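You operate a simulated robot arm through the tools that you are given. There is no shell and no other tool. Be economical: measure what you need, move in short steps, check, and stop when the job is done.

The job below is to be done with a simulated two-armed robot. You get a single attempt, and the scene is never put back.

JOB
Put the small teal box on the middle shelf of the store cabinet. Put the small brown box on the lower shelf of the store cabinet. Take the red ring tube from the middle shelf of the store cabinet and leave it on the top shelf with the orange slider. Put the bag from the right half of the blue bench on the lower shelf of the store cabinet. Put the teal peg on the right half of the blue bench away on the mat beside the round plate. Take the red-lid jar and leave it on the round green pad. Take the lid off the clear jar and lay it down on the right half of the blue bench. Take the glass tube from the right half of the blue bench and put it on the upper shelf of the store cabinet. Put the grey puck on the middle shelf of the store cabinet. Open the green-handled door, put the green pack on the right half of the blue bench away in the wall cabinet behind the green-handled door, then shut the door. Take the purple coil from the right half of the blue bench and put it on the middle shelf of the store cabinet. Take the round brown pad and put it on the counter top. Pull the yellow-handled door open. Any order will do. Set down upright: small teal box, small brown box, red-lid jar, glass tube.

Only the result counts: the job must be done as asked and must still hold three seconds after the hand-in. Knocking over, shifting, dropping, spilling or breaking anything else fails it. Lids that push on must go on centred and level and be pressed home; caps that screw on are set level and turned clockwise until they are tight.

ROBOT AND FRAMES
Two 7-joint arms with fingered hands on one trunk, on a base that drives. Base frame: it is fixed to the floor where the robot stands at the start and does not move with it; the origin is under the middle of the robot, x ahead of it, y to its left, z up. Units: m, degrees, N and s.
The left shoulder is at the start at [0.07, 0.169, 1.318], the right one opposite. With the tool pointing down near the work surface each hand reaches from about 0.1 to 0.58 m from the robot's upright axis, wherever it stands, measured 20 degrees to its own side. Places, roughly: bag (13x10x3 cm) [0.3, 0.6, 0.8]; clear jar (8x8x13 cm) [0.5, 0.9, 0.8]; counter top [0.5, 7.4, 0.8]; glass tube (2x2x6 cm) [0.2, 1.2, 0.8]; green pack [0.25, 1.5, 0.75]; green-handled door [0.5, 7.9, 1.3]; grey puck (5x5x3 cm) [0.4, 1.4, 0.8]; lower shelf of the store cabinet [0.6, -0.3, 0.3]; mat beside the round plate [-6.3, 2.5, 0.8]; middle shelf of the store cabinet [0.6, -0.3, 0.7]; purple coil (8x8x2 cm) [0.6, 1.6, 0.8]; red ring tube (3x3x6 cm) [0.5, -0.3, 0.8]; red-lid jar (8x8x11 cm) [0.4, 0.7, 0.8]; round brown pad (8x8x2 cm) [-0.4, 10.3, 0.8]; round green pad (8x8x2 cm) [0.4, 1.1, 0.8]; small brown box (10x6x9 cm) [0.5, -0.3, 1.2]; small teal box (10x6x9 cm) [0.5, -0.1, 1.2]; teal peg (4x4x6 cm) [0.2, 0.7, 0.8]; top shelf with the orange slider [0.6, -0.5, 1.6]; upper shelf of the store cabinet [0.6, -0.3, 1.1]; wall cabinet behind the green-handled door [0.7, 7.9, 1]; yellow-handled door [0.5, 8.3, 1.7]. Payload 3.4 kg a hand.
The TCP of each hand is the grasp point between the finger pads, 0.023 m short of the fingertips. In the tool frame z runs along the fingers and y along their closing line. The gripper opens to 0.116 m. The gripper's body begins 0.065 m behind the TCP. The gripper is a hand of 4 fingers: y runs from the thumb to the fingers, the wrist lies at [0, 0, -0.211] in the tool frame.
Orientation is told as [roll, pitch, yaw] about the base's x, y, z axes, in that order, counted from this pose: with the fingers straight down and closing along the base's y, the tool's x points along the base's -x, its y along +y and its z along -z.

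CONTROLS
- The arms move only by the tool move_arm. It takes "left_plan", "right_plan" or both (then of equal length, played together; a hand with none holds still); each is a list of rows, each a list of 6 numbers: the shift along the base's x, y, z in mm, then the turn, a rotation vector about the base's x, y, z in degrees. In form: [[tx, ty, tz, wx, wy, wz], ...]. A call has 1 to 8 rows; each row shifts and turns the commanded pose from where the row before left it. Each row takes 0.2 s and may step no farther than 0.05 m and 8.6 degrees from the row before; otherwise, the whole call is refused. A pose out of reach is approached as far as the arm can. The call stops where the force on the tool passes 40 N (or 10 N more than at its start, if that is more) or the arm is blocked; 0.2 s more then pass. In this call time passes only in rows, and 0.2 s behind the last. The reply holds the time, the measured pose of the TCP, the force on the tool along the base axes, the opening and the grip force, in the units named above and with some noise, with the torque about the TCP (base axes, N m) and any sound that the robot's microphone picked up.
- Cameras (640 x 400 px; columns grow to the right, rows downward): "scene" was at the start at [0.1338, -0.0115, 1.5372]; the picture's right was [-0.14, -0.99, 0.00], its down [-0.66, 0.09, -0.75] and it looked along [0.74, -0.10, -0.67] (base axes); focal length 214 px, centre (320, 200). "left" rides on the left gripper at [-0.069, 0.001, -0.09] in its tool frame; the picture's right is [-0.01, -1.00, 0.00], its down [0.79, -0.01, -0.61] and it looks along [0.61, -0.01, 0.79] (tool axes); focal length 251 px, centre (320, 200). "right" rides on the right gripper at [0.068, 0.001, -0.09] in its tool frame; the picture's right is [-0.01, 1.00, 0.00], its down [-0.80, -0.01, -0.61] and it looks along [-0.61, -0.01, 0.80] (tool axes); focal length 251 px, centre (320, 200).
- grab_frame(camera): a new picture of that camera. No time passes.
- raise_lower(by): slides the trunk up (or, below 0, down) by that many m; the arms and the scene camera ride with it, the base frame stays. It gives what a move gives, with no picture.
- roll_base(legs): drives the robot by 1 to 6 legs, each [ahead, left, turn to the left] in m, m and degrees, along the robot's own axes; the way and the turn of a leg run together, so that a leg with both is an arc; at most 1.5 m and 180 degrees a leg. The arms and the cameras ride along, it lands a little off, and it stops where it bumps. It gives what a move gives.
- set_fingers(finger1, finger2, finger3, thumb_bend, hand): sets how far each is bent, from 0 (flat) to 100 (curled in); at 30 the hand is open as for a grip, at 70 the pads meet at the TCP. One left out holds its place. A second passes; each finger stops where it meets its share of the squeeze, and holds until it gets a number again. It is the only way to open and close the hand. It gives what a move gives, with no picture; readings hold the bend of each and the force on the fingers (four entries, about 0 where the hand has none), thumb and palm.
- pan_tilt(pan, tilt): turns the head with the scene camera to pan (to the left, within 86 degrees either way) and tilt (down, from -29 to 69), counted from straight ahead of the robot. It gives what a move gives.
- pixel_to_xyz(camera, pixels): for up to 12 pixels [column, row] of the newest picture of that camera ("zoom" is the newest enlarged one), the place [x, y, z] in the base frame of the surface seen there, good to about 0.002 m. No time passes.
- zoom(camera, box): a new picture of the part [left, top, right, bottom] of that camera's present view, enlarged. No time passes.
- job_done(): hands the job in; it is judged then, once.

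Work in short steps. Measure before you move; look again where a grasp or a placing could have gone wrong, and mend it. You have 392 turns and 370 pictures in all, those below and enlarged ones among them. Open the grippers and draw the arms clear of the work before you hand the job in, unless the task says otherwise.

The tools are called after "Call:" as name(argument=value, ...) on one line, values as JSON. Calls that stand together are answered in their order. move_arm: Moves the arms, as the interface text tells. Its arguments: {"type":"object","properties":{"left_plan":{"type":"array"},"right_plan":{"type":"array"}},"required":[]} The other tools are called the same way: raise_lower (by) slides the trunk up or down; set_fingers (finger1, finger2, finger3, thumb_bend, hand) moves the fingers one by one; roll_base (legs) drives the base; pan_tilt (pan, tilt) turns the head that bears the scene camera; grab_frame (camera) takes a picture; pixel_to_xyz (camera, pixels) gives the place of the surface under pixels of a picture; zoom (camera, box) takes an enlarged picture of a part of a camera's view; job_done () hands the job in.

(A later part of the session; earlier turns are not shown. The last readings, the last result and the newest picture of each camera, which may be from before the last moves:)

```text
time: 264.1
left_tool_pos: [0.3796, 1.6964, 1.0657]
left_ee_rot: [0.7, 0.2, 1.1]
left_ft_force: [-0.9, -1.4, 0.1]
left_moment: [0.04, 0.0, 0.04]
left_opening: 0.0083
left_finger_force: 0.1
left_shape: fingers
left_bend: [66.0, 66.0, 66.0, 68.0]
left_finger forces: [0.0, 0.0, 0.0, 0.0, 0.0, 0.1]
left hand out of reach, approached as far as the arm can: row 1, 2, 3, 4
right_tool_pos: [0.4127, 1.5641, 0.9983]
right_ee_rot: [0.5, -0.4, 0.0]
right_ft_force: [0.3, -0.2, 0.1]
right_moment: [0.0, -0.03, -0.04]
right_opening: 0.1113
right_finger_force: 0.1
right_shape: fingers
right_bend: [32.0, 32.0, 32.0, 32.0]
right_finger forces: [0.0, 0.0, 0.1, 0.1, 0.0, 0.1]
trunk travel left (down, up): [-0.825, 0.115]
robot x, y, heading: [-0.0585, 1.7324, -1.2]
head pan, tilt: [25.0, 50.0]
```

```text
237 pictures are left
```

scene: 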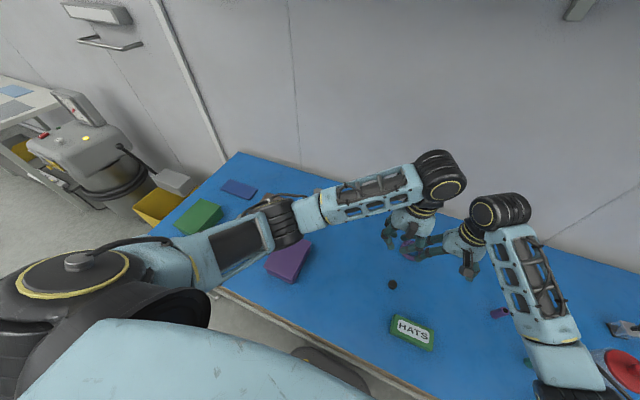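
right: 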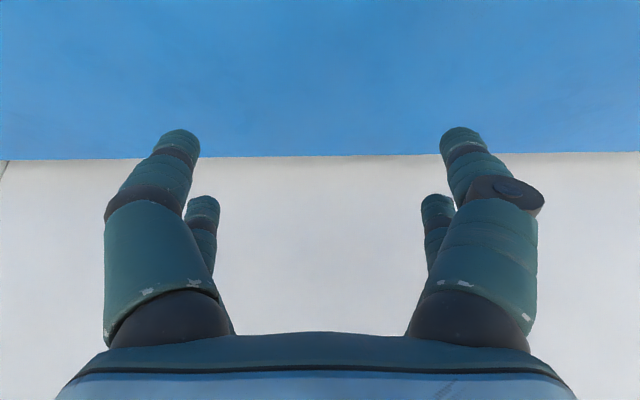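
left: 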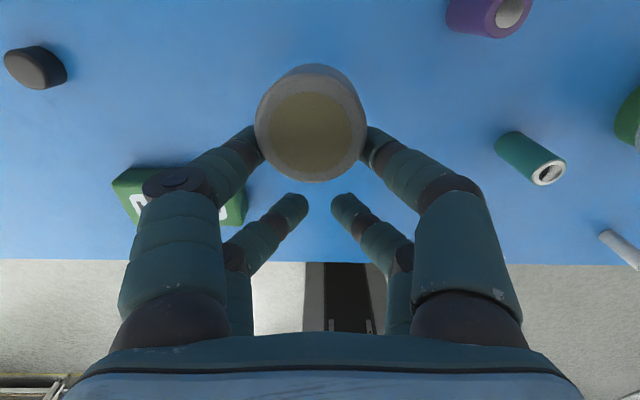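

Left arm recovered. Lower the trunk 0.2 for reach (both hands are high enough), moving the left aside first, and bring the right over the coil.

Call:
move_arm(left_plan=[[-10, 30, 20, 0, 0, 0], [-10, 30, 20, 0, 0, 0], [-10, 0, 20, 0, 0, 0]], right_plan=[[20, 0, 10, 0, 0, 0], [20, 0, 20, 0, 0, 0], [20, 0, 20, 0, 0, 0]])

Call:
raise_lower(by=-0.2)

Call:
move_arm(right_plan=[[30, 10, 0, 0, 0, 0], [30, 15, 0, 0, 0, 0], [18, 10, 0, 0, 0, 0]])

Call:
grab_frame(camera="right")

Call:
grab_frame(camera="scene")

```text
time: 264.9
left_tool_pos: [0.3522, 1.7542, 1.1253]
left_ee_rot: [0.7, 0.2, 1.0]
left_ft_force: [-0.4, -0.3, 0.8]
left_moment: [0.04, 0.0, -0.01]
left_opening: 0.0082
left_finger_force: 0.1
left_shape: fingers
left_bend: [66.0, 66.0, 66.0, 68.0]
left_finger forces: [0.0, 0.0, 0.0, 0.1, 0.0, 0.0]
right_tool_pos: [0.4739, 1.5628, 1.0471]
right_ee_rot: [0.6, -0.3, -0.1]
right_ft_force: [-0.6, 0.4, 0.1]
right_moment: [0.0, 0.02, 0.05]
right_opening: 0.1111
right_finger_force: 0.1
right_shape: fingers
right_bend: [32.0, 32.0, 32.0, 32.0]
right_finger forces: [0.0, 0.0, 0.0, 0.0, 0.0, 0.1]
trunk travel left (down, up): [-0.825, 0.115]
robot x, y, heading: [-0.0636, 1.7371, -1.1]
head pan, tilt: [25.0, 50.0]
```

```text
time: 267.0
left_tool_pos: [0.3527, 1.755, 0.9257]
left_ee_rot: [0.6, 0.1, 1.0]
left_ft_force: [-0.4, 0.1, 0.9]
left_moment: [0.01, -0.01, -0.01]
left_opening: 0.0085
left_finger_force: 0.0
left_shape: fingers
left_bend: [66.0, 66.0, 66.0, 68.0]
left_finger forces: [0.0, 0.0, 0.0, 0.0, 0.1, 0.0]
right_tool_pos: [0.4735, 1.5634, 0.8482]
right_ee_rot: [0.5, -0.3, -0.1]
right_ft_force: [-0.4, 0.3, 0.0]
right_moment: [0.03, 0.0, -0.02]
right_opening: 0.1112
right_finger_force: 0.0
right_shape: fingers
right_bend: [32.0, 32.0, 32.0, 32.0]
right_finger forces: [0.0, 0.1, 0.0, 0.0, 0.1, 0.0]
trunk travel left (down, up): [-0.625, 0.315]
robot x, y, heading: [-0.0608, 1.7392, -1.0]
head pan, tilt: [25.0, 50.0]
```

```text
time: 267.8
left_tool_pos: [0.3529, 1.7547, 0.9256]
left_ee_rot: [0.8, 0.1, 1.0]
left_ft_force: [0.7, 0.6, -0.4]
left_moment: [0.01, -0.01, 0.01]
left_opening: 0.0083
left_finger_force: 0.1
left_shape: fingers
left_bend: [66.0, 66.0, 66.0, 68.0]
left_finger forces: [0.0, 0.1, 0.1, 0.1, 0.0, 0.0]
right_tool_pos: [0.5518, 1.5991, 0.8469]
right_ee_rot: [0.5, -0.4, -0.1]
right_ft_force: [0.4, -0.3, -0.4]
right_moment: [0.03, -0.01, 0.01]
right_opening: 0.1113
right_finger_force: 0.2
right_shape: fingers
right_bend: [32.0, 32.0, 32.0, 32.0]
right_finger forces: [0.1, 0.1, 0.0, 0.0, 0.0, 0.0]
trunk travel left (down, up): [-0.625, 0.315]
robot x, y, heading: [-0.0583, 1.7377, -1.1]
head pan, tilt: [25.0, 50.0]
```

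```text
236 pictures are left
```

right: 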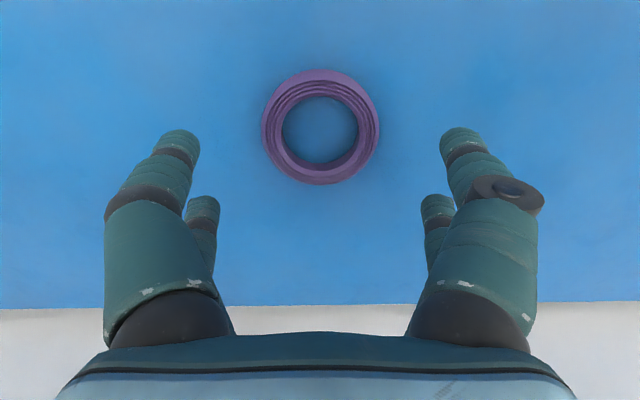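

```text
235 pictures are left
```

scene: 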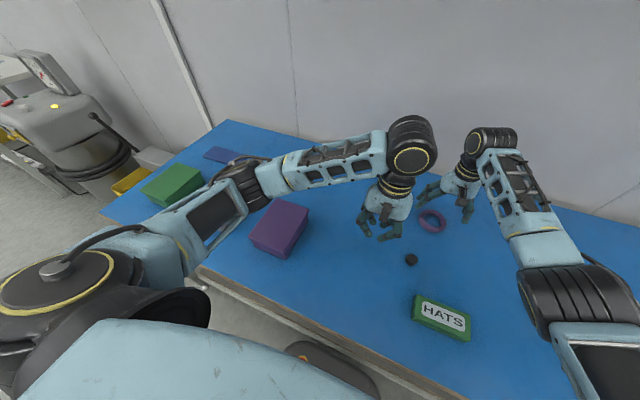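

Coil is centred between the digits. Descend 60 mm and grip.

Call:
move_arm(right_plan=[[0, 2, -35, 0, 0, 0], [0, 0, -24, 0, 0, 0]])

Call:
set_fingers(hand="right", finger1=64, finger2=64, finger3=64, thumb_bend=64)

Call:
move_arm(right_plan=[[0, 0, 20, 0, 0, 0], [0, 0, 35, 0, 0, 0]])

Call:
grab_frame(camera="right")

```text
time: 268.4
left_tool_pos: [0.3529, 1.7556, 0.9253]
left_ee_rot: [0.6, 0.1, 1.1]
left_ft_force: [0.9, -0.1, -0.4]
left_moment: [0.0, -0.04, 0.01]
left_opening: 0.0084
left_finger_force: 0.2
left_shape: fingers
left_bend: [66.0, 66.0, 66.0, 68.0]
left_finger forces: [0.1, 0.0, 0.0, 0.0, 0.1, 0.0]
right_tool_pos: [0.552, 1.6009, 0.7883]
right_ee_rot: [0.6, -0.3, -0.1]
right_ft_force: [0.2, -0.8, 0.0]
right_moment: [-0.03, 0.05, 0.01]
right_opening: 0.1112
right_finger_force: 0.0
right_shape: fingers
right_bend: [32.0, 32.0, 32.0, 32.0]
right_finger forces: [0.1, 0.1, 0.0, 0.1, 0.0, 0.0]
trunk travel left (down, up): [-0.625, 0.315]
robot x, y, heading: [-0.0574, 1.7394, -1.1]
head pan, tilt: [25.0, 50.0]
```

```text
time: 269.4
left_tool_pos: [0.3523, 1.7547, 0.9261]
left_ee_rot: [0.5, 0.1, 1.1]
left_ft_force: [0.1, 0.9, -0.5]
left_moment: [-0.02, 0.03, -0.02]
left_opening: 0.0083
left_finger_force: 0.0
left_shape: fingers
left_bend: [66.0, 66.0, 66.0, 68.0]
left_finger forces: [0.0, 0.0, 0.0, 0.2, 0.0, 0.1]
right_tool_pos: [0.5501, 1.5999, 0.7888]
right_ee_rot: [0.5, -0.4, 0.1]
right_ft_force: [0.9, -3.6, 9.2]
right_moment: [-0.47, 0.11, 0.07]
right_opening: 0.063
right_finger_force: 22.0
right_shape: fingers
right_bend: [46.0, 46.0, 47.0, 52.0]
right_finger forces: [7.9, 9.5, 7.5, 0.1, 18.5, 0.1]
trunk travel left (down, up): [-0.625, 0.315]
robot x, y, heading: [-0.0585, 1.7383, -1.1]
head pan, tilt: [25.0, 50.0]
```

```text
time: 270.0
left_tool_pos: [0.3511, 1.7555, 0.9269]
left_ee_rot: [0.7, 0.1, 1.0]
left_ft_force: [-0.2, -0.1, -1.0]
left_moment: [0.0, 0.01, 0.06]
left_opening: 0.0084
left_finger_force: 0.1
left_shape: fingers
left_bend: [66.0, 66.0, 66.0, 68.0]
left_finger forces: [0.1, 0.0, 0.0, 0.0, 0.0, 0.0]
right_tool_pos: [0.5514, 1.6008, 0.8431]
right_ee_rot: [0.5, -0.3, 0.0]
right_ft_force: [-0.7, 0.3, 0.2]
right_moment: [0.0, -0.01, 0.02]
right_opening: 0.0624
right_finger_force: 19.1
right_shape: fingers
right_bend: [46.0, 45.0, 47.0, 53.0]
right_finger forces: [8.6, 10.8, 6.1, 0.0, 12.4, 0.0]
trunk travel left (down, up): [-0.625, 0.315]
robot x, y, heading: [-0.0631, 1.7398, -1.3]
head pan, tilt: [25.0, 50.0]
```

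```text
234 pictures are left
```

right: 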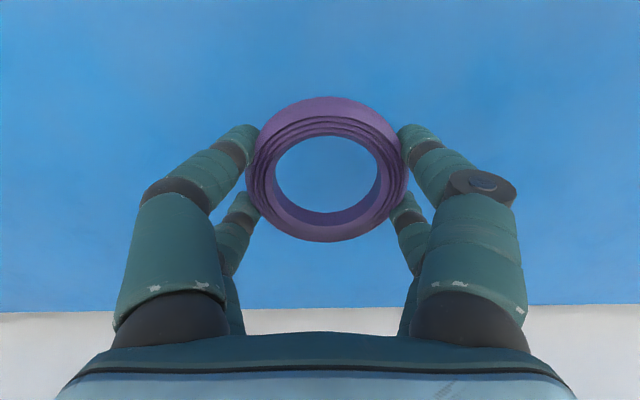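

Coil is held firmly. Raise the trunk 0.2, pull the right hand back, and locate the puck.

Call:
raise_lower(by=0.2)

Call:
move_arm(right_plan=[[-40, 0, 0, 0, 0, 0], [-40, 0, 0, 0, 0, 0], [-40, 0, 0, 0, 0, 0], [-30, 0, 0, 0, 0, 0]])

Call:
pan_tilt(pan=30, tilt=35)

Call:
grab_frame(camera="scene")

```text
time: 272.2
left_tool_pos: [0.3533, 1.7548, 1.1259]
left_ee_rot: [0.6, 0.1, 1.0]
left_ft_force: [-0.2, -0.3, -0.5]
left_moment: [-0.03, -0.01, 0.0]
left_opening: 0.0082
left_finger_force: 0.1
left_shape: fingers
left_bend: [66.0, 66.0, 66.0, 68.0]
left_finger forces: [0.0, 0.0, 0.0, 0.0, 0.0, 0.0]
right_tool_pos: [0.5528, 1.6011, 1.0444]
right_ee_rot: [0.4, -0.3, 0.0]
right_ft_force: [0.2, -0.2, -0.7]
right_moment: [-0.01, -0.03, -0.01]
right_opening: 0.0625
right_finger_force: 19.4
right_shape: fingers
right_bend: [46.0, 45.0, 47.0, 53.0]
right_finger forces: [8.5, 10.8, 6.3, 0.1, 12.4, 0.0]
trunk travel left (down, up): [-0.825, 0.115]
robot x, y, heading: [-0.0581, 1.7362, -1.3]
head pan, tilt: [25.0, 50.0]
```

```text
time: 273.2
left_tool_pos: [0.3514, 1.7544, 1.1257]
left_ee_rot: [0.7, 0.2, 1.0]
left_ft_force: [0.3, 0.0, -0.4]
left_moment: [0.01, 0.01, 0.03]
left_opening: 0.0084
left_finger_force: 0.1
left_shape: fingers
left_bend: [66.0, 66.0, 66.0, 68.0]
left_finger forces: [0.0, 0.1, 0.0, 0.1, 0.1, 0.0]
right_tool_pos: [0.3993, 1.6015, 1.0432]
right_ee_rot: [0.6, -0.3, -0.1]
right_ft_force: [0.6, 0.2, -0.7]
right_moment: [0.01, 0.0, -0.01]
right_opening: 0.062
right_finger_force: 19.1
right_shape: fingers
right_bend: [46.0, 45.0, 48.0, 53.0]
right_finger forces: [9.0, 11.5, 6.2, 0.1, 12.2, 0.1]
trunk travel left (down, up): [-0.825, 0.115]
robot x, y, heading: [-0.0614, 1.7373, -1.2]
head pan, tilt: [25.0, 50.0]
```

```text
time: 274.0
left_tool_pos: [0.3533, 1.7557, 1.1256]
left_ee_rot: [0.6, 0.1, 1.0]
left_ft_force: [-0.5, -0.4, -0.5]
left_moment: [0.0, -0.01, 0.02]
left_opening: 0.0083
left_finger_force: 0.0
left_shape: fingers
left_bend: [66.0, 66.0, 66.0, 68.0]
left_finger forces: [0.0, 0.0, 0.0, 0.0, 0.0, 0.0]
right_tool_pos: [0.4019, 1.6022, 1.0418]
right_ee_rot: [0.4, -0.3, -0.1]
right_ft_force: [-0.2, 0.1, 0.1]
right_moment: [0.01, -0.02, -0.01]
right_opening: 0.0624
right_finger_force: 19.5
right_shape: fingers
right_bend: [46.0, 45.0, 48.0, 53.0]
right_finger forces: [8.9, 11.5, 6.3, 0.1, 12.2, 0.0]
trunk travel left (down, up): [-0.825, 0.115]
robot x, y, heading: [-0.0581, 1.7347, -1.1]
head pan, tilt: [30.0, 35.0]
```

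```text
233 pictures are left
```

scene: 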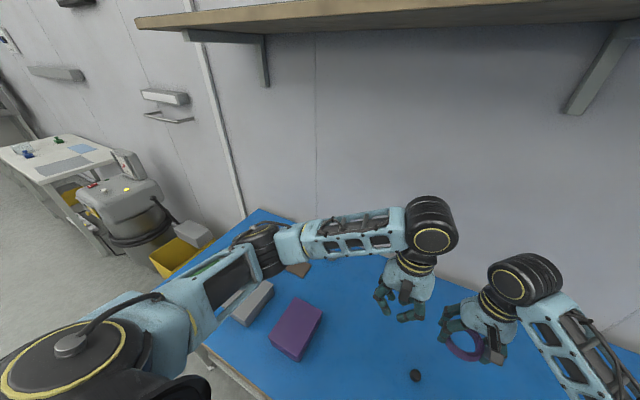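

The puck is hidden; fetch it later. Carry the coil now and pick the glass tube with the left hand on the way: drive right 0.53 and look.

Call:
roll_base(legs=[[-0.05, -0.53, 1.1]])

Call:
set_fingers(hand="left", finger1=44, finger2=44, finger3=44, thumb_bend=44)

Call:
grab_frame(camera="left")

Call:
pan_tilt(pan=10, tilt=55)

Call:
grab_frame(camera="scene")

```text
time: 277.1
left_tool_pos: [0.296, 1.2325, 1.1259]
left_ee_rot: [0.6, 0.0, 2.3]
left_ft_force: [-0.7, 0.7, 0.9]
left_moment: [-0.01, 0.02, -0.01]
left_opening: 0.0083
left_finger_force: 0.0
left_shape: fingers
left_bend: [66.0, 66.0, 66.0, 68.0]
left_finger forces: [0.0, 0.1, 0.0, 0.0, 0.0, 0.0]
right_tool_pos: [0.3487, 1.0789, 1.0444]
right_ee_rot: [0.6, -0.3, 1.1]
right_ft_force: [-0.4, -0.3, -1.7]
right_moment: [-0.01, -0.03, 0.03]
right_opening: 0.0618
right_finger_force: 19.3
right_shape: fingers
right_bend: [46.0, 45.0, 48.0, 53.0]
right_finger forces: [9.0, 11.4, 6.1, 0.1, 12.4, 0.1]
trunk travel left (down, up): [-0.825, 0.115]
robot x, y, heading: [-0.1106, 1.2035, 0.3]
head pan, tilt: [30.0, 35.0]
```

```text
time: 278.1
left_tool_pos: [0.2967, 1.2316, 1.1246]
left_ee_rot: [0.5, 0.1, 2.3]
left_ft_force: [0.1, 0.9, 0.6]
left_moment: [0.04, 0.0, -0.01]
left_opening: 0.0755
left_finger_force: 0.0
left_shape: fingers
left_bend: [44.0, 44.0, 44.0, 44.0]
left_finger forces: [0.0, 0.1, 0.0, 0.0, 0.0, 0.0]
right_tool_pos: [0.3486, 1.0785, 1.0441]
right_ee_rot: [0.5, -0.2, 1.2]
right_ft_force: [0.0, 0.3, 0.1]
right_moment: [0.0, -0.03, 0.03]
right_opening: 0.062
right_finger_force: 19.1
right_shape: fingers
right_bend: [46.0, 45.0, 48.0, 53.0]
right_finger forces: [8.9, 11.3, 6.2, 0.0, 12.3, 0.1]
trunk travel left (down, up): [-0.825, 0.115]
robot x, y, heading: [-0.1164, 1.2025, -0.2]
head pan, tilt: [30.0, 35.0]
```

```text
232 pictures are left
```

left: 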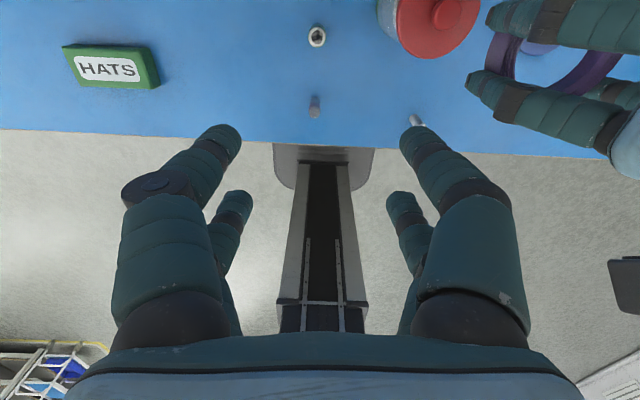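

```text
time: 278.9
left_tool_pos: [0.2962, 1.2303, 1.1258]
left_ee_rot: [0.6, 0.1, 2.3]
left_ft_force: [0.6, 0.3, -0.3]
left_moment: [-0.02, -0.01, 0.01]
left_opening: 0.0752
left_finger_force: 0.1
left_shape: fingers
left_bend: [44.0, 44.0, 44.0, 44.0]
left_finger forces: [0.1, 0.0, 0.0, 0.0, 0.1, 0.0]
right_tool_pos: [0.3492, 1.0779, 1.0434]
right_ee_rot: [0.5, -0.3, 1.2]
right_ft_force: [0.1, 0.5, -1.4]
right_moment: [0.0, 0.01, 0.03]
right_opening: 0.0619
right_finger_force: 19.6
right_shape: fingers
right_bend: [46.0, 45.0, 48.0, 53.0]
right_finger forces: [9.0, 11.4, 6.2, 0.1, 12.3, 0.0]
trunk travel left (down, up): [-0.825, 0.115]
robot x, y, heading: [-0.116, 1.2032, -0.1]
head pan, tilt: [10.0, 55.0]
```

```text
231 pictures are left
```

scene: 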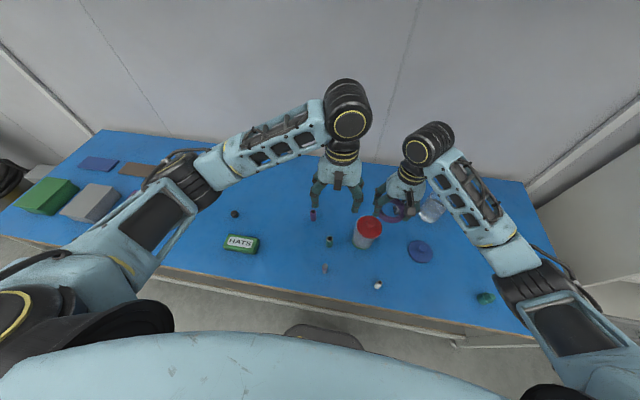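

Zoom on the glass tube (324,268) and measure it.

Call:
zoom(camera="scene", box=[295, 225, 395, 295])

Call:
pixel_to_xyz(camera="zoom", pixels=[[185, 250], [188, 262], [195, 290], [215, 80], [525, 380], [530, 350]])

Call:
pixel_to_xyz(camera="left", pixels=[[315, 112], [315, 101], [309, 108], [320, 108], [317, 36], [415, 120]])

```text
5.71 times, centred on (345, 260) of scene
```

zoom: 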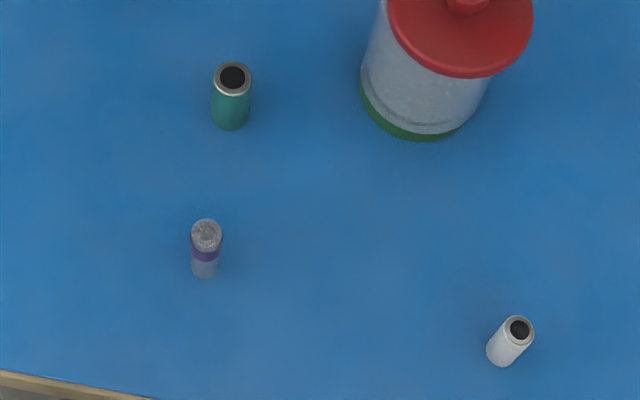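

```text
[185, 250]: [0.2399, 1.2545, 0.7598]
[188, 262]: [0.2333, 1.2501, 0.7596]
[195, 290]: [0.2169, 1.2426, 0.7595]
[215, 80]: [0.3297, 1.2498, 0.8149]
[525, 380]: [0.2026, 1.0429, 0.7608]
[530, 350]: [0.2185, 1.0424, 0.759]
```

```text
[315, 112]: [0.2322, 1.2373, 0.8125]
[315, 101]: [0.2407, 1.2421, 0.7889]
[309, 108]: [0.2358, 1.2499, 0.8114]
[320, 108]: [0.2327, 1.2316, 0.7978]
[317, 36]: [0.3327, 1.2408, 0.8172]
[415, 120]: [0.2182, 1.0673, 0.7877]
```

Glass tube at ≈(0.234,1.241), top ~0.815. Bring the left hand so its near pair straddles it (TCP x≈0.208) and descend.

Call:
move_arm(left_plan=[[-40, 5, -10, 0, 0, -2.3], [-45, 6, -40, 0, 0, 0], [-3, 0, -45, 0, 0, 0], [0, 0, -45, 0, 0, 0], [0, 0, -45, 0, 0, 0], [0, 0, -45, 0, 0, 0]])

Call:
grab_frame(camera="left")

```text
refused: row 2 steps farther than a row can; nothing moved
```

```text
229 pictures are left
```

left: 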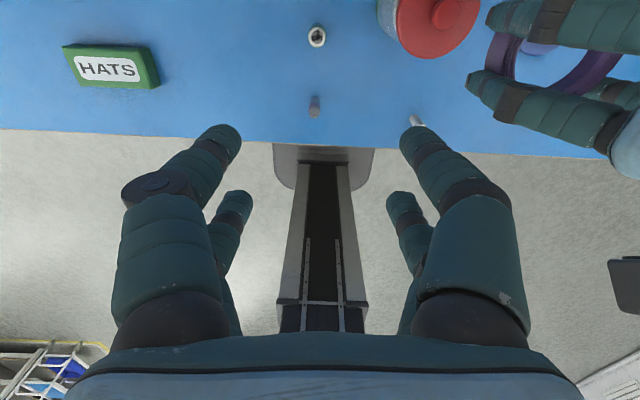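

Call:
move_arm(left_plan=[[-40, 5, -10, 0, 0, -2.3], [-40, 6, -20, 0, 0, 0], [-8, 0, -45, 0, 0, 0], [0, 0, -45, 0, 0, 0], [0, 0, -45, 0, 0, 0], [0, 0, -45, 0, 0, 0]])

Call:
grab_frame(camera="left")

```text
time: 280.3
left_tool_pos: [0.2317, 1.2509, 0.9011]
left_ee_rot: [0.8, 0.1, 0.1]
left_ft_force: [-0.2, -1.1, -0.4]
left_moment: [0.0, -0.01, 0.0]
left_opening: 0.0758
left_finger_force: 0.1
left_shape: fingers
left_bend: [44.0, 44.0, 44.0, 44.0]
left_finger forces: [0.0, 0.1, 0.0, 0.0, 0.0, 0.1]
left hand out of reach, approached as far as the arm can: row 1, 2
right_tool_pos: [0.3485, 1.077, 1.044]
right_ee_rot: [0.5, -0.3, 1.2]
right_ft_force: [1.0, -0.7, -0.8]
right_moment: [0.01, -0.02, 0.01]
right_opening: 0.0618
right_finger_force: 19.6
right_shape: fingers
right_bend: [46.0, 45.0, 48.0, 53.0]
right_finger forces: [9.0, 11.3, 6.2, 0.0, 12.3, 0.0]
trunk travel left (down, up): [-0.825, 0.115]
robot x, y, heading: [-0.1156, 1.2004, -0.0]
head pan, tilt: [10.0, 55.0]
```

```text
228 pictures are left
```

left: 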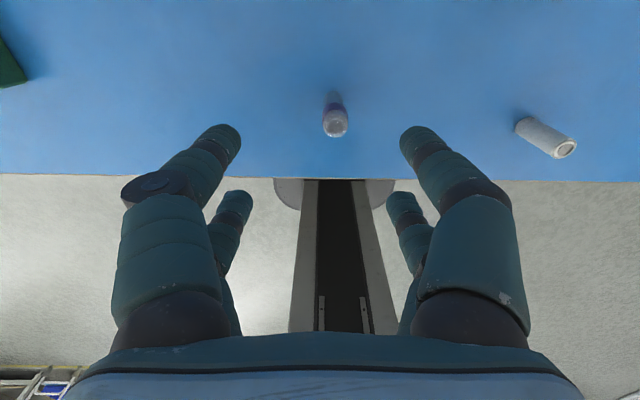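

Tube at (335,122): hand is 11 mm too far +y. Back the base 6 cm so the arm is less folded, then align to (0.21,1.240).

Call:
roll_base(legs=[[-0.06, 0, 0]])

Call:
grab_frame(camera="left")

```text
time: 281.3
left_tool_pos: [0.174, 1.2506, 0.9005]
left_ee_rot: [0.7, 0.5, 0.0]
left_ft_force: [0.3, 0.7, -0.2]
left_moment: [0.01, 0.02, 0.02]
left_opening: 0.0758
left_finger_force: 0.1
left_shape: fingers
left_bend: [44.0, 44.0, 44.0, 44.0]
left_finger forces: [0.1, 0.0, 0.0, 0.1, 0.1, 0.0]
right_tool_pos: [0.2927, 1.0776, 1.0419]
right_ee_rot: [0.5, -0.1, 1.2]
right_ft_force: [0.1, 0.5, -0.3]
right_moment: [0.01, 0.02, -0.01]
right_opening: 0.062
right_finger_force: 19.2
right_shape: fingers
right_bend: [46.0, 45.0, 48.0, 53.0]
right_finger forces: [9.0, 11.5, 6.2, 0.1, 12.4, 0.1]
trunk travel left (down, up): [-0.825, 0.115]
robot x, y, heading: [-0.1762, 1.2032, 0.1]
head pan, tilt: [10.0, 55.0]
```

```text
227 pictures are left
```

left: 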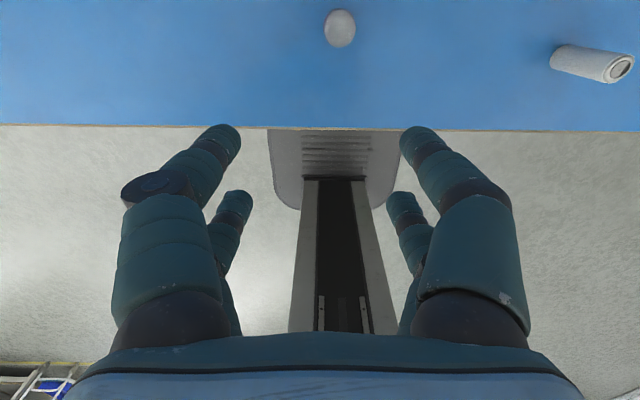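

Call:
move_arm(left_plan=[[36, -11, 0, 0, 0, 0], [0, 0, -30, 0, 0, 0]])

Call:
grab_frame(camera="left")

```text
time: 281.9
left_tool_pos: [0.2087, 1.2391, 0.8707]
left_ee_rot: [0.7, 0.2, 0.0]
left_ft_force: [-0.9, 0.4, -0.8]
left_moment: [-0.02, 0.03, -0.01]
left_opening: 0.0757
left_finger_force: 0.1
left_shape: fingers
left_bend: [44.0, 44.0, 44.0, 44.0]
left_finger forces: [0.0, 0.0, 0.0, 0.0, 0.0, 0.0]
right_tool_pos: [0.2896, 1.0796, 1.0437]
right_ee_rot: [0.4, -0.3, 1.2]
right_ft_force: [0.7, -0.3, 0.0]
right_moment: [0.0, -0.03, -0.02]
right_opening: 0.0621
right_finger_force: 19.6
right_shape: fingers
right_bend: [46.0, 45.0, 48.0, 53.0]
right_finger forces: [8.9, 11.4, 6.3, 0.0, 12.3, 0.1]
trunk travel left (down, up): [-0.825, 0.115]
robot x, y, heading: [-0.1714, 1.205, 0.2]
head pan, tilt: [10.0, 55.0]
```

```text
226 pictures are left
```

left: 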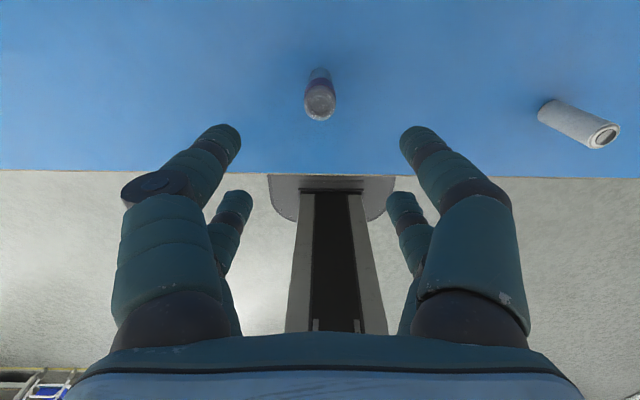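

Perfectly placed (offset 26 mm). Descend to z≈0.797 and close.

Call:
move_arm(left_plan=[[0, 0, -40, 0, 0, 0], [0, 0, -33, 0, 0, 0]])

Call:
set_fingers(hand="left", finger1=75, finger2=60, finger3=60, thumb_bend=75)

Call:
grab_frame(camera="left")

```text
time: 282.5
left_tool_pos: [0.2071, 1.2378, 0.8007]
left_ee_rot: [0.5, 0.1, 0.0]
left_ft_force: [-0.5, 0.3, 0.6]
left_moment: [0.0, 0.01, 0.0]
left_opening: 0.0756
left_finger_force: 0.1
left_shape: fingers
left_bend: [44.0, 44.0, 44.0, 44.0]
left_finger forces: [0.0, 0.1, 0.0, 0.0, 0.0, 0.1]
right_tool_pos: [0.2884, 1.0784, 1.0429]
right_ee_rot: [0.6, -0.3, 1.2]
right_ft_force: [0.3, -0.2, -0.6]
right_moment: [0.02, -0.01, -0.01]
right_opening: 0.0622
right_finger_force: 19.4
right_shape: fingers
right_bend: [46.0, 45.0, 48.0, 53.0]
right_finger forces: [8.9, 11.5, 6.3, 0.0, 12.3, 0.0]
trunk travel left (down, up): [-0.825, 0.115]
robot x, y, heading: [-0.175, 1.2067, 0.3]
head pan, tilt: [10.0, 55.0]
```

```text
time: 283.5
left_tool_pos: [0.2069, 1.2381, 0.8014]
left_ee_rot: [0.5, 0.1, -0.1]
left_ft_force: [0.2, -0.5, 0.2]
left_moment: [-0.03, 0.0, 0.0]
left_opening: 0.0
left_finger_force: 0.0
left_shape: fingers
left_bend: [73.0, 60.0, 60.0, 72.0]
left_finger forces: [0.0, 0.0, 0.0, 0.0, 0.1, 0.0]
right_tool_pos: [0.2889, 1.0779, 1.0435]
right_ee_rot: [0.5, -0.3, 1.2]
right_ft_force: [-0.4, 0.1, -0.3]
right_moment: [-0.03, 0.01, 0.0]
right_opening: 0.0622
right_finger_force: 19.5
right_shape: fingers
right_bend: [46.0, 45.0, 48.0, 53.0]
right_finger forces: [8.9, 11.5, 6.3, 0.0, 12.2, 0.0]
trunk travel left (down, up): [-0.825, 0.115]
robot x, y, heading: [-0.1748, 1.2016, -0.1]
head pan, tilt: [10.0, 55.0]
```

```text
225 pictures are left
```

left: 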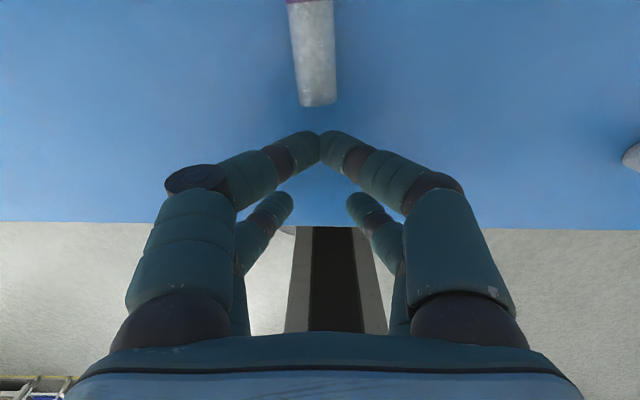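

The tube slipped out of the pinch; check its state from the scene camera.

Call:
zoom(camera="scene", box=[260, 200, 400, 300])

Call:
pixel_to_xyz(camera="left", pixels=[[305, 50], [318, 98], [310, 20], [300, 95], [333, 95]])

```text
4.00 times, centred on (330, 250) of scene
```

zoom: 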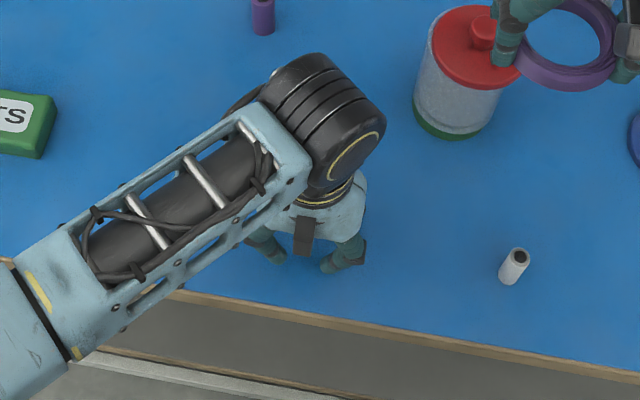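

```text
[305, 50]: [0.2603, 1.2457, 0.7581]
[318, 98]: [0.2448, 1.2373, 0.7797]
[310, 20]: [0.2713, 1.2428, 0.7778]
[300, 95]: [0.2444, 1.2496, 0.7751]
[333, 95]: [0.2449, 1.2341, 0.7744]
```

The tube is lying along x from 0.244 to ~0.30 (top end away). I'll regrip it tool-down around its length; pitching the hand forward later makes it upright. Rise, open, shift over it.

Call:
move_arm(left_plan=[[0, 0, 40, 0, 0, 0], [0, 0, 40, 0, 0, 0]])

Call:
set_fingers(hand="left", finger1=48, finger2=48, finger3=48, thumb_bend=48)

Call:
move_arm(left_plan=[[35, 3, 0, 0, 0, 0], [30, 0, 0, 0, 0, 0]])

Call:
grab_frame(camera="left")

```text
time: 284.1
left_tool_pos: [0.2058, 1.2394, 0.8797]
left_ee_rot: [0.7, 0.1, 0.1]
left_ft_force: [0.8, -0.1, 0.3]
left_moment: [0.0, 0.02, 0.01]
left_opening: 0.0
left_finger_force: 0.0
left_shape: fingers
left_bend: [73.0, 60.0, 60.0, 72.0]
left_finger forces: [0.1, 0.0, 0.0, 0.0, 0.0, 0.0]
right_tool_pos: [0.2892, 1.0771, 1.0435]
right_ee_rot: [0.6, -0.4, 1.3]
right_ft_force: [0.3, -0.7, -0.5]
right_moment: [-0.01, 0.02, 0.01]
right_opening: 0.0619
right_finger_force: 19.6
right_shape: fingers
right_bend: [46.0, 45.0, 48.0, 53.0]
right_finger forces: [9.0, 11.5, 6.2, 0.1, 12.3, 0.0]
trunk travel left (down, up): [-0.825, 0.115]
robot x, y, heading: [-0.1691, 1.2059, 0.3]
head pan, tilt: [10.0, 55.0]
```

```text
time: 285.1
left_tool_pos: [0.2065, 1.2394, 0.8796]
left_ee_rot: [0.6, 0.1, -0.1]
left_ft_force: [0.0, 0.4, 0.0]
left_moment: [0.03, -0.03, -0.03]
left_opening: 0.0634
left_finger_force: 0.0
left_shape: fingers
left_bend: [48.0, 48.0, 48.0, 48.0]
left_finger forces: [0.0, 0.1, 0.0, 0.0, 0.0, 0.1]
right_tool_pos: [0.2896, 1.0764, 1.0429]
right_ee_rot: [0.5, -0.3, 1.1]
right_ft_force: [-0.4, 0.2, 0.0]
right_moment: [0.0, 0.01, -0.02]
right_opening: 0.0616
right_finger_force: 19.3
right_shape: fingers
right_bend: [46.0, 45.0, 48.0, 53.0]
right_finger forces: [9.0, 11.5, 6.1, 0.0, 12.3, 0.1]
trunk travel left (down, up): [-0.825, 0.115]
robot x, y, heading: [-0.1738, 1.2023, -0.3]
head pan, tilt: [10.0, 55.0]
```

```text
time: 285.7
left_tool_pos: [0.2702, 1.2589, 0.8677]
left_ee_rot: [2.5, 0.7, 0.5]
left_ft_force: [-0.4, -0.3, 0.0]
left_moment: [0.01, 0.0, 0.0]
left_opening: 0.0637
left_finger_force: 0.0
left_shape: fingers
left_bend: [48.0, 48.0, 48.0, 48.0]
left_finger forces: [0.0, 0.0, 0.1, 0.1, 0.1, 0.0]
right_tool_pos: [0.2899, 1.0774, 1.0442]
right_ee_rot: [0.5, -0.3, 1.2]
right_ft_force: [-0.3, 0.7, -0.1]
right_moment: [0.01, 0.04, -0.02]
right_opening: 0.0618
right_finger_force: 19.7
right_shape: fingers
right_bend: [46.0, 45.0, 48.0, 53.0]
right_finger forces: [9.0, 11.5, 6.1, 0.1, 12.4, 0.0]
trunk travel left (down, up): [-0.825, 0.115]
robot x, y, heading: [-0.1738, 1.2059, -0.2]
head pan, tilt: [10.0, 55.0]
```

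```text
223 pictures are left
```

left: 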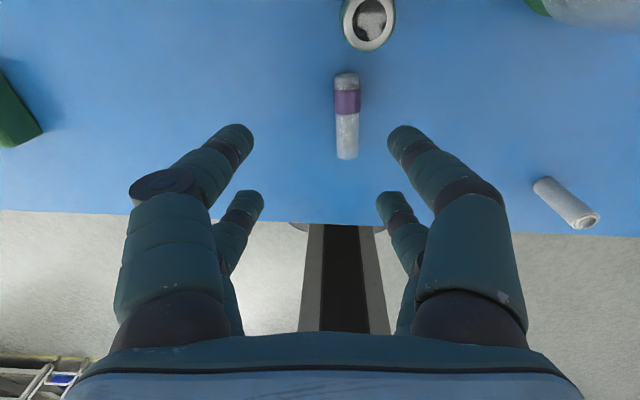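

The left hand drifted (+y, roll 2.5°): something touches. Look at the elbow.

Call:
pan_tilt(pan=35, tilt=60)

Call:
grab_frame(camera="scene")

Call:
pixel_to_xyz(camera="scene", pixels=[[300, 200], [250, 210], [200, 220], [330, 180], [280, 230]])

```text
time: 286.6
left_tool_pos: [0.2724, 1.258, 0.8707]
left_ee_rot: [2.4, 0.3, 0.6]
left_ft_force: [0.1, -0.8, -0.1]
left_moment: [-0.04, 0.01, -0.01]
left_opening: 0.0638
left_finger_force: 0.1
left_shape: fingers
left_bend: [48.0, 48.0, 48.0, 48.0]
left_finger forces: [0.1, 0.0, 0.1, 0.0, 0.1, 0.0]
right_tool_pos: [0.2898, 1.0782, 1.0446]
right_ee_rot: [0.5, -0.3, 1.3]
right_ft_force: [-0.4, 0.9, -0.3]
right_moment: [0.01, 0.03, 0.02]
right_opening: 0.062
right_finger_force: 19.4
right_shape: fingers
right_bend: [46.0, 45.0, 48.0, 53.0]
right_finger forces: [9.1, 11.5, 6.1, 0.1, 12.3, 0.0]
trunk travel left (down, up): [-0.825, 0.115]
robot x, y, heading: [-0.1771, 1.206, 0.1]
head pan, tilt: [35.0, 60.0]
```

```text
222 pictures are left
```

scene: 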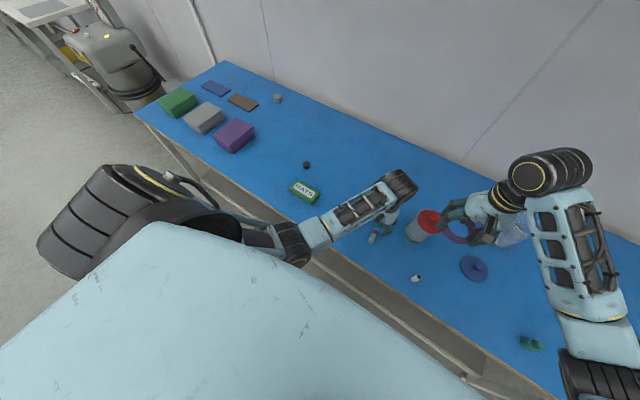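

```text
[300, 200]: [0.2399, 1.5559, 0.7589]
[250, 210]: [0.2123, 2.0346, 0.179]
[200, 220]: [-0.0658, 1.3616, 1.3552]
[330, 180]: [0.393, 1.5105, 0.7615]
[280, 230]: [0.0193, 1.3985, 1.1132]
```

The left elbow hugs the torso: at yaw 0 its wrist is near a joint limit. I'll park the left arm with yaw ≈-45°, and use the right arm for the precise work. Raise and yaw the left.

Call:
move_arm(left_plan=[[10, -10, 30, 0, 0, -8], [10, -10, 40, 0, 0, -8], [10, -5, 40, 0, 0, -8], [10, 0, 40, 0, 0, -8], [0, 0, 40, 0, 0, -8], [0, 0, 40, 0, 0, -8]])

Call:
grab_frame(camera="scene")

```text
time: 287.6
left_tool_pos: [0.3321, 1.2823, 0.9955]
left_ee_rot: [6.3, 3.4, -27.3]
left_ft_force: [0.2, 0.2, -0.4]
left_moment: [0.01, 0.01, 0.01]
left_opening: 0.0639
left_finger_force: 0.0
left_shape: fingers
left_bend: [48.0, 48.0, 48.0, 48.0]
left_finger forces: [0.0, 0.1, 0.0, 0.0, 0.0, 0.0]
left hand out of reach, approached as far as the arm can: row 4, 5
right_tool_pos: [0.2913, 1.0785, 1.0427]
right_ee_rot: [0.5, -0.2, 1.2]
right_ft_force: [0.2, 1.1, 0.5]
right_moment: [-0.01, 0.0, 0.01]
right_opening: 0.0617
right_finger_force: 19.5
right_shape: fingers
right_bend: [46.0, 45.0, 48.0, 53.0]
right_finger forces: [9.0, 11.4, 6.2, 0.1, 12.2, 0.0]
trunk travel left (down, up): [-0.825, 0.115]
robot x, y, heading: [-0.1725, 1.2046, 0.1]
head pan, tilt: [35.0, 60.0]
stopped in row 5 (left hand): the arm was blocked; the commanded pose is now the measured one
```

```text
221 pictures are left
```

scene: 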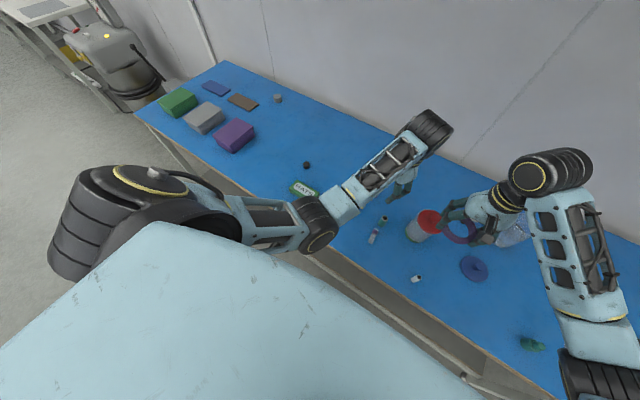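

Recover again by extending, swinging inward, then yawing clockwise while pulling back.

Call:
move_arm(left_plan=[[40, 5, 20, -3, -1.5, 0], [40, 0, 20, -3, -1.5, 0], [45, 0, 10, 0, 0, 0], [45, 0, 0, 0, 0, 0]])

Call:
move_arm(left_plan=[[0, -40, 0, 0, 0, -5], [0, -40, 0, 0, 0, -5], [0, -40, 0, 0, 0, -5], [-20, -20, 0, 0, 0, -5], [-40, 0, 0, 0, 0, -5], [-40, 0, 0, 0, 0, -5]])

Call:
grab_frame(camera="scene")

```text
time: 288.6
left_tool_pos: [0.4606, 1.2896, 1.0496]
left_ee_rot: [2.4, -2.1, -27.4]
left_ft_force: [-0.1, 0.5, 0.1]
left_moment: [0.02, 0.0, -0.02]
left_opening: 0.0638
left_finger_force: 0.1
left_shape: fingers
left_bend: [48.0, 48.0, 48.0, 48.0]
left_finger forces: [0.1, 0.1, 0.0, 0.1, 0.0, 0.0]
left hand out of reach, approached as far as the arm can: row 4
right_tool_pos: [0.2892, 1.0782, 1.0434]
right_ee_rot: [0.6, -0.3, 1.2]
right_ft_force: [0.2, -0.5, -1.2]
right_moment: [-0.02, 0.01, 0.0]
right_opening: 0.0619
right_finger_force: 19.5
right_shape: fingers
right_bend: [46.0, 45.0, 48.0, 53.0]
right_finger forces: [9.2, 11.6, 6.3, 0.1, 12.3, 0.1]
trunk travel left (down, up): [-0.825, 0.115]
robot x, y, heading: [-0.1764, 1.2089, 0.3]
head pan, tilt: [35.0, 60.0]
```

```text
time: 290.0
left_tool_pos: [0.3395, 1.1605, 1.0582]
left_ee_rot: [3.1, -2.7, -54.8]
left_ft_force: [28.4, 0.2, -9.3]
left_moment: [0.31, 0.4, 1.02]
left_opening: 0.0539
left_finger_force: 0.0
left_shape: fingers
left_bend: [48.0, 48.0, 48.0, 48.0]
left_finger forces: [0.0, 0.0, 0.0, 0.1, 0.0, 0.0]
left hand out of reach, approached as far as the arm can: row 1, 2, 3
right_tool_pos: [0.2834, 1.0818, 1.043]
right_ee_rot: [0.7, 0.6, 2.5]
right_ft_force: [-26.7, 0.0, 9.4]
right_moment: [0.42, -1.31, 1.1]
right_opening: 0.0618
right_finger_force: 18.9
right_shape: fingers
right_bend: [45.0, 46.0, 49.0, 54.0]
right_finger forces: [9.9, 10.3, 6.0, 0.1, 11.6, 0.0]
trunk travel left (down, up): [-0.825, 0.115]
robot x, y, heading: [-0.1747, 1.2012, 0.2]
head pan, tilt: [35.0, 60.0]
stopped in row 6 (right hand): the force on the tool passed its limit at 68 N (the readings are from after the stop); the commanded pose is now the measured one
```

```text
220 pictures are left
```

scene: 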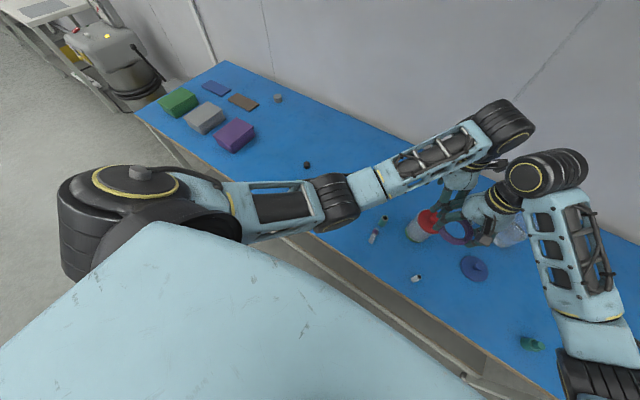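

The hands touched. Lift the left hand up and away, then draw it back with the elbow out.

Call:
move_arm(left_plan=[[30, 20, 20, 0, 0, 0], [0, 30, 35, 0, 0, 0], [0, 20, 40, 0, 0, -4], [-20, 10, 30, 0, 0, -4], [-30, 0, 10, 0, 0, 0], [-30, 0, 0, 0, 0, 0]])

Call:
grab_frame(camera="scene")

Call:
grab_frame(camera="right")

```text
time: 291.4
left_tool_pos: [0.2889, 1.2396, 1.192]
left_ee_rot: [2.9, -2.6, -63.2]
left_ft_force: [-0.8, 0.4, -0.3]
left_moment: [0.0, 0.0, 0.02]
left_opening: 0.0642
left_finger_force: 0.0
left_shape: fingers
left_bend: [48.0, 48.0, 48.0, 48.0]
left_finger forces: [0.0, 0.1, 0.0, 0.1, 0.0, 0.0]
right_tool_pos: [0.2842, 1.0808, 1.0419]
right_ee_rot: [0.7, 0.4, 2.3]
right_ft_force: [-0.4, 0.5, -0.6]
right_moment: [0.0, -0.04, 0.01]
right_opening: 0.0618
right_finger_force: 19.4
right_shape: fingers
right_bend: [45.0, 45.0, 49.0, 54.0]
right_finger forces: [9.6, 11.1, 6.2, 0.1, 12.0, 0.0]
trunk travel left (down, up): [-0.825, 0.115]
robot x, y, heading: [-0.1736, 1.2029, 0.1]
head pan, tilt: [35.0, 60.0]
```

```text
219 pictures are left
```

scene: 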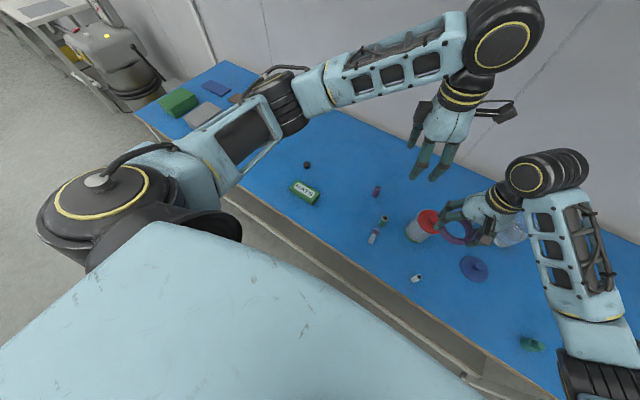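

```text
218 pictures are left
```

right: 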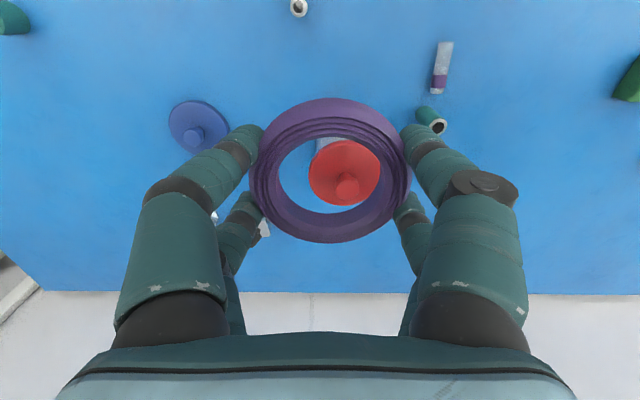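

Left arm is parked elbow-out. Pull it back a bit, then drive to the cabinet with the coil (keeping x), and look.

Call:
move_arm(left_plan=[[-35, 0, 5, 0, 0, 0], [-35, 0, 5, 0, 0, 0], [-30, 0, 0, 0, 0, 0]])

Call:
roll_base(legs=[[0, -0.8, 0], [0, -0.6, 0]])

Call:
raise_lower(by=-0.2)

Call:
pan_tilt(pan=-10, tilt=40)

Call:
grab_frame(camera="scene")

```text
time: 292.2
left_tool_pos: [0.1889, 1.2393, 1.201]
left_ee_rot: [2.9, -2.5, -63.1]
left_ft_force: [-0.4, -0.8, -1.1]
left_moment: [-0.01, 0.01, -0.01]
left_opening: 0.0642
left_finger_force: 0.1
left_shape: fingers
left_bend: [48.0, 48.0, 48.0, 48.0]
left_finger forces: [0.1, 0.0, 0.0, 0.1, 0.0, 0.1]
right_tool_pos: [0.2835, 1.0809, 1.041]
right_ee_rot: [0.7, 0.5, 2.2]
right_ft_force: [-0.2, -0.4, 0.0]
right_moment: [0.0, -0.04, 0.01]
right_opening: 0.0616
right_finger_force: 19.6
right_shape: fingers
right_bend: [45.0, 45.0, 49.0, 54.0]
right_finger forces: [9.6, 11.3, 6.3, 0.1, 12.0, 0.0]
trunk travel left (down, up): [-0.825, 0.115]
robot x, y, heading: [-0.1742, 1.2029, 0.3]
head pan, tilt: [35.0, 60.0]
```

```text
time: 299.4
left_tool_pos: [0.1978, -0.1514, 1.2024]
left_ee_rot: [2.9, -2.7, -63.0]
left_ft_force: [-0.6, -0.4, 0.2]
left_moment: [0.0, 0.01, 0.01]
left_opening: 0.0643
left_finger_force: 0.1
left_shape: fingers
left_bend: [48.0, 48.0, 48.0, 48.0]
left_finger forces: [0.1, 0.0, 0.1, 0.1, 0.0, 0.0]
right_tool_pos: [0.2934, -0.3089, 1.042]
right_ee_rot: [0.6, 0.4, 2.5]
right_ft_force: [0.5, -0.7, -0.5]
right_moment: [-0.01, 0.04, 0.0]
right_opening: 0.0618
right_finger_force: 20.0
right_shape: fingers
right_bend: [45.0, 45.0, 49.0, 54.0]
right_finger forces: [9.5, 11.3, 6.3, 0.1, 12.0, 0.1]
trunk travel left (down, up): [-0.825, 0.115]
robot x, y, heading: [-0.1617, -0.1891, 0.5]
head pan, tilt: [35.0, 60.0]
```

```text
time: 301.6
left_tool_pos: [0.1977, -0.1522, 1.001]
left_ee_rot: [2.9, -2.7, -62.8]
left_ft_force: [0.4, -0.3, 0.1]
left_moment: [0.01, -0.03, 0.02]
left_opening: 0.0642
left_finger_force: 0.0
left_shape: fingers
left_bend: [48.0, 48.0, 48.0, 48.0]
left_finger forces: [0.1, 0.0, 0.0, 0.0, 0.1, 0.0]
right_tool_pos: [0.2928, -0.3093, 0.842]
right_ee_rot: [0.7, 0.5, 2.5]
right_ft_force: [-0.4, 0.3, -0.1]
right_moment: [-0.01, -0.03, 0.0]
right_opening: 0.0615
right_finger_force: 19.7
right_shape: fingers
right_bend: [45.0, 45.0, 49.0, 54.0]
right_finger forces: [9.5, 11.3, 6.3, 0.0, 12.0, 0.1]
trunk travel left (down, up): [-0.625, 0.315]
robot x, y, heading: [-0.1648, -0.1938, 0.5]
head pan, tilt: [35.0, 60.0]
```

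```text
time: 302.7
left_tool_pos: [0.1967, -0.1509, 1.0019]
left_ee_rot: [2.8, -2.7, -62.8]
left_ft_force: [-0.8, -0.1, 0.9]
left_moment: [0.03, -0.01, 0.0]
left_opening: 0.064
left_finger_force: 0.1
left_shape: fingers
left_bend: [48.0, 48.0, 48.0, 48.0]
left_finger forces: [0.0, 0.0, 0.1, 0.0, 0.1, 0.1]
right_tool_pos: [0.2926, -0.3094, 0.8432]
right_ee_rot: [0.8, 0.5, 2.4]
right_ft_force: [0.7, 0.1, -0.4]
right_moment: [0.0, 0.03, 0.0]
right_opening: 0.0616
right_finger_force: 19.6
right_shape: fingers
right_bend: [45.0, 45.0, 49.0, 54.0]
right_finger forces: [9.4, 11.4, 6.3, 0.0, 12.0, 0.1]
trunk travel left (down, up): [-0.625, 0.315]
robot x, y, heading: [-0.165, -0.1882, 0.2]
head pan, tilt: [-10.0, 40.0]
```

```text
217 pictures are left
```

scene: 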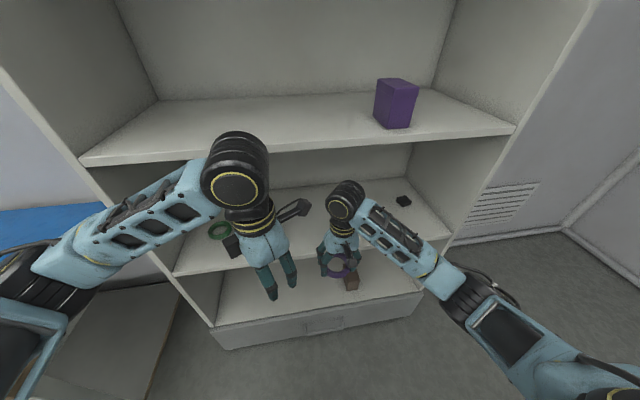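

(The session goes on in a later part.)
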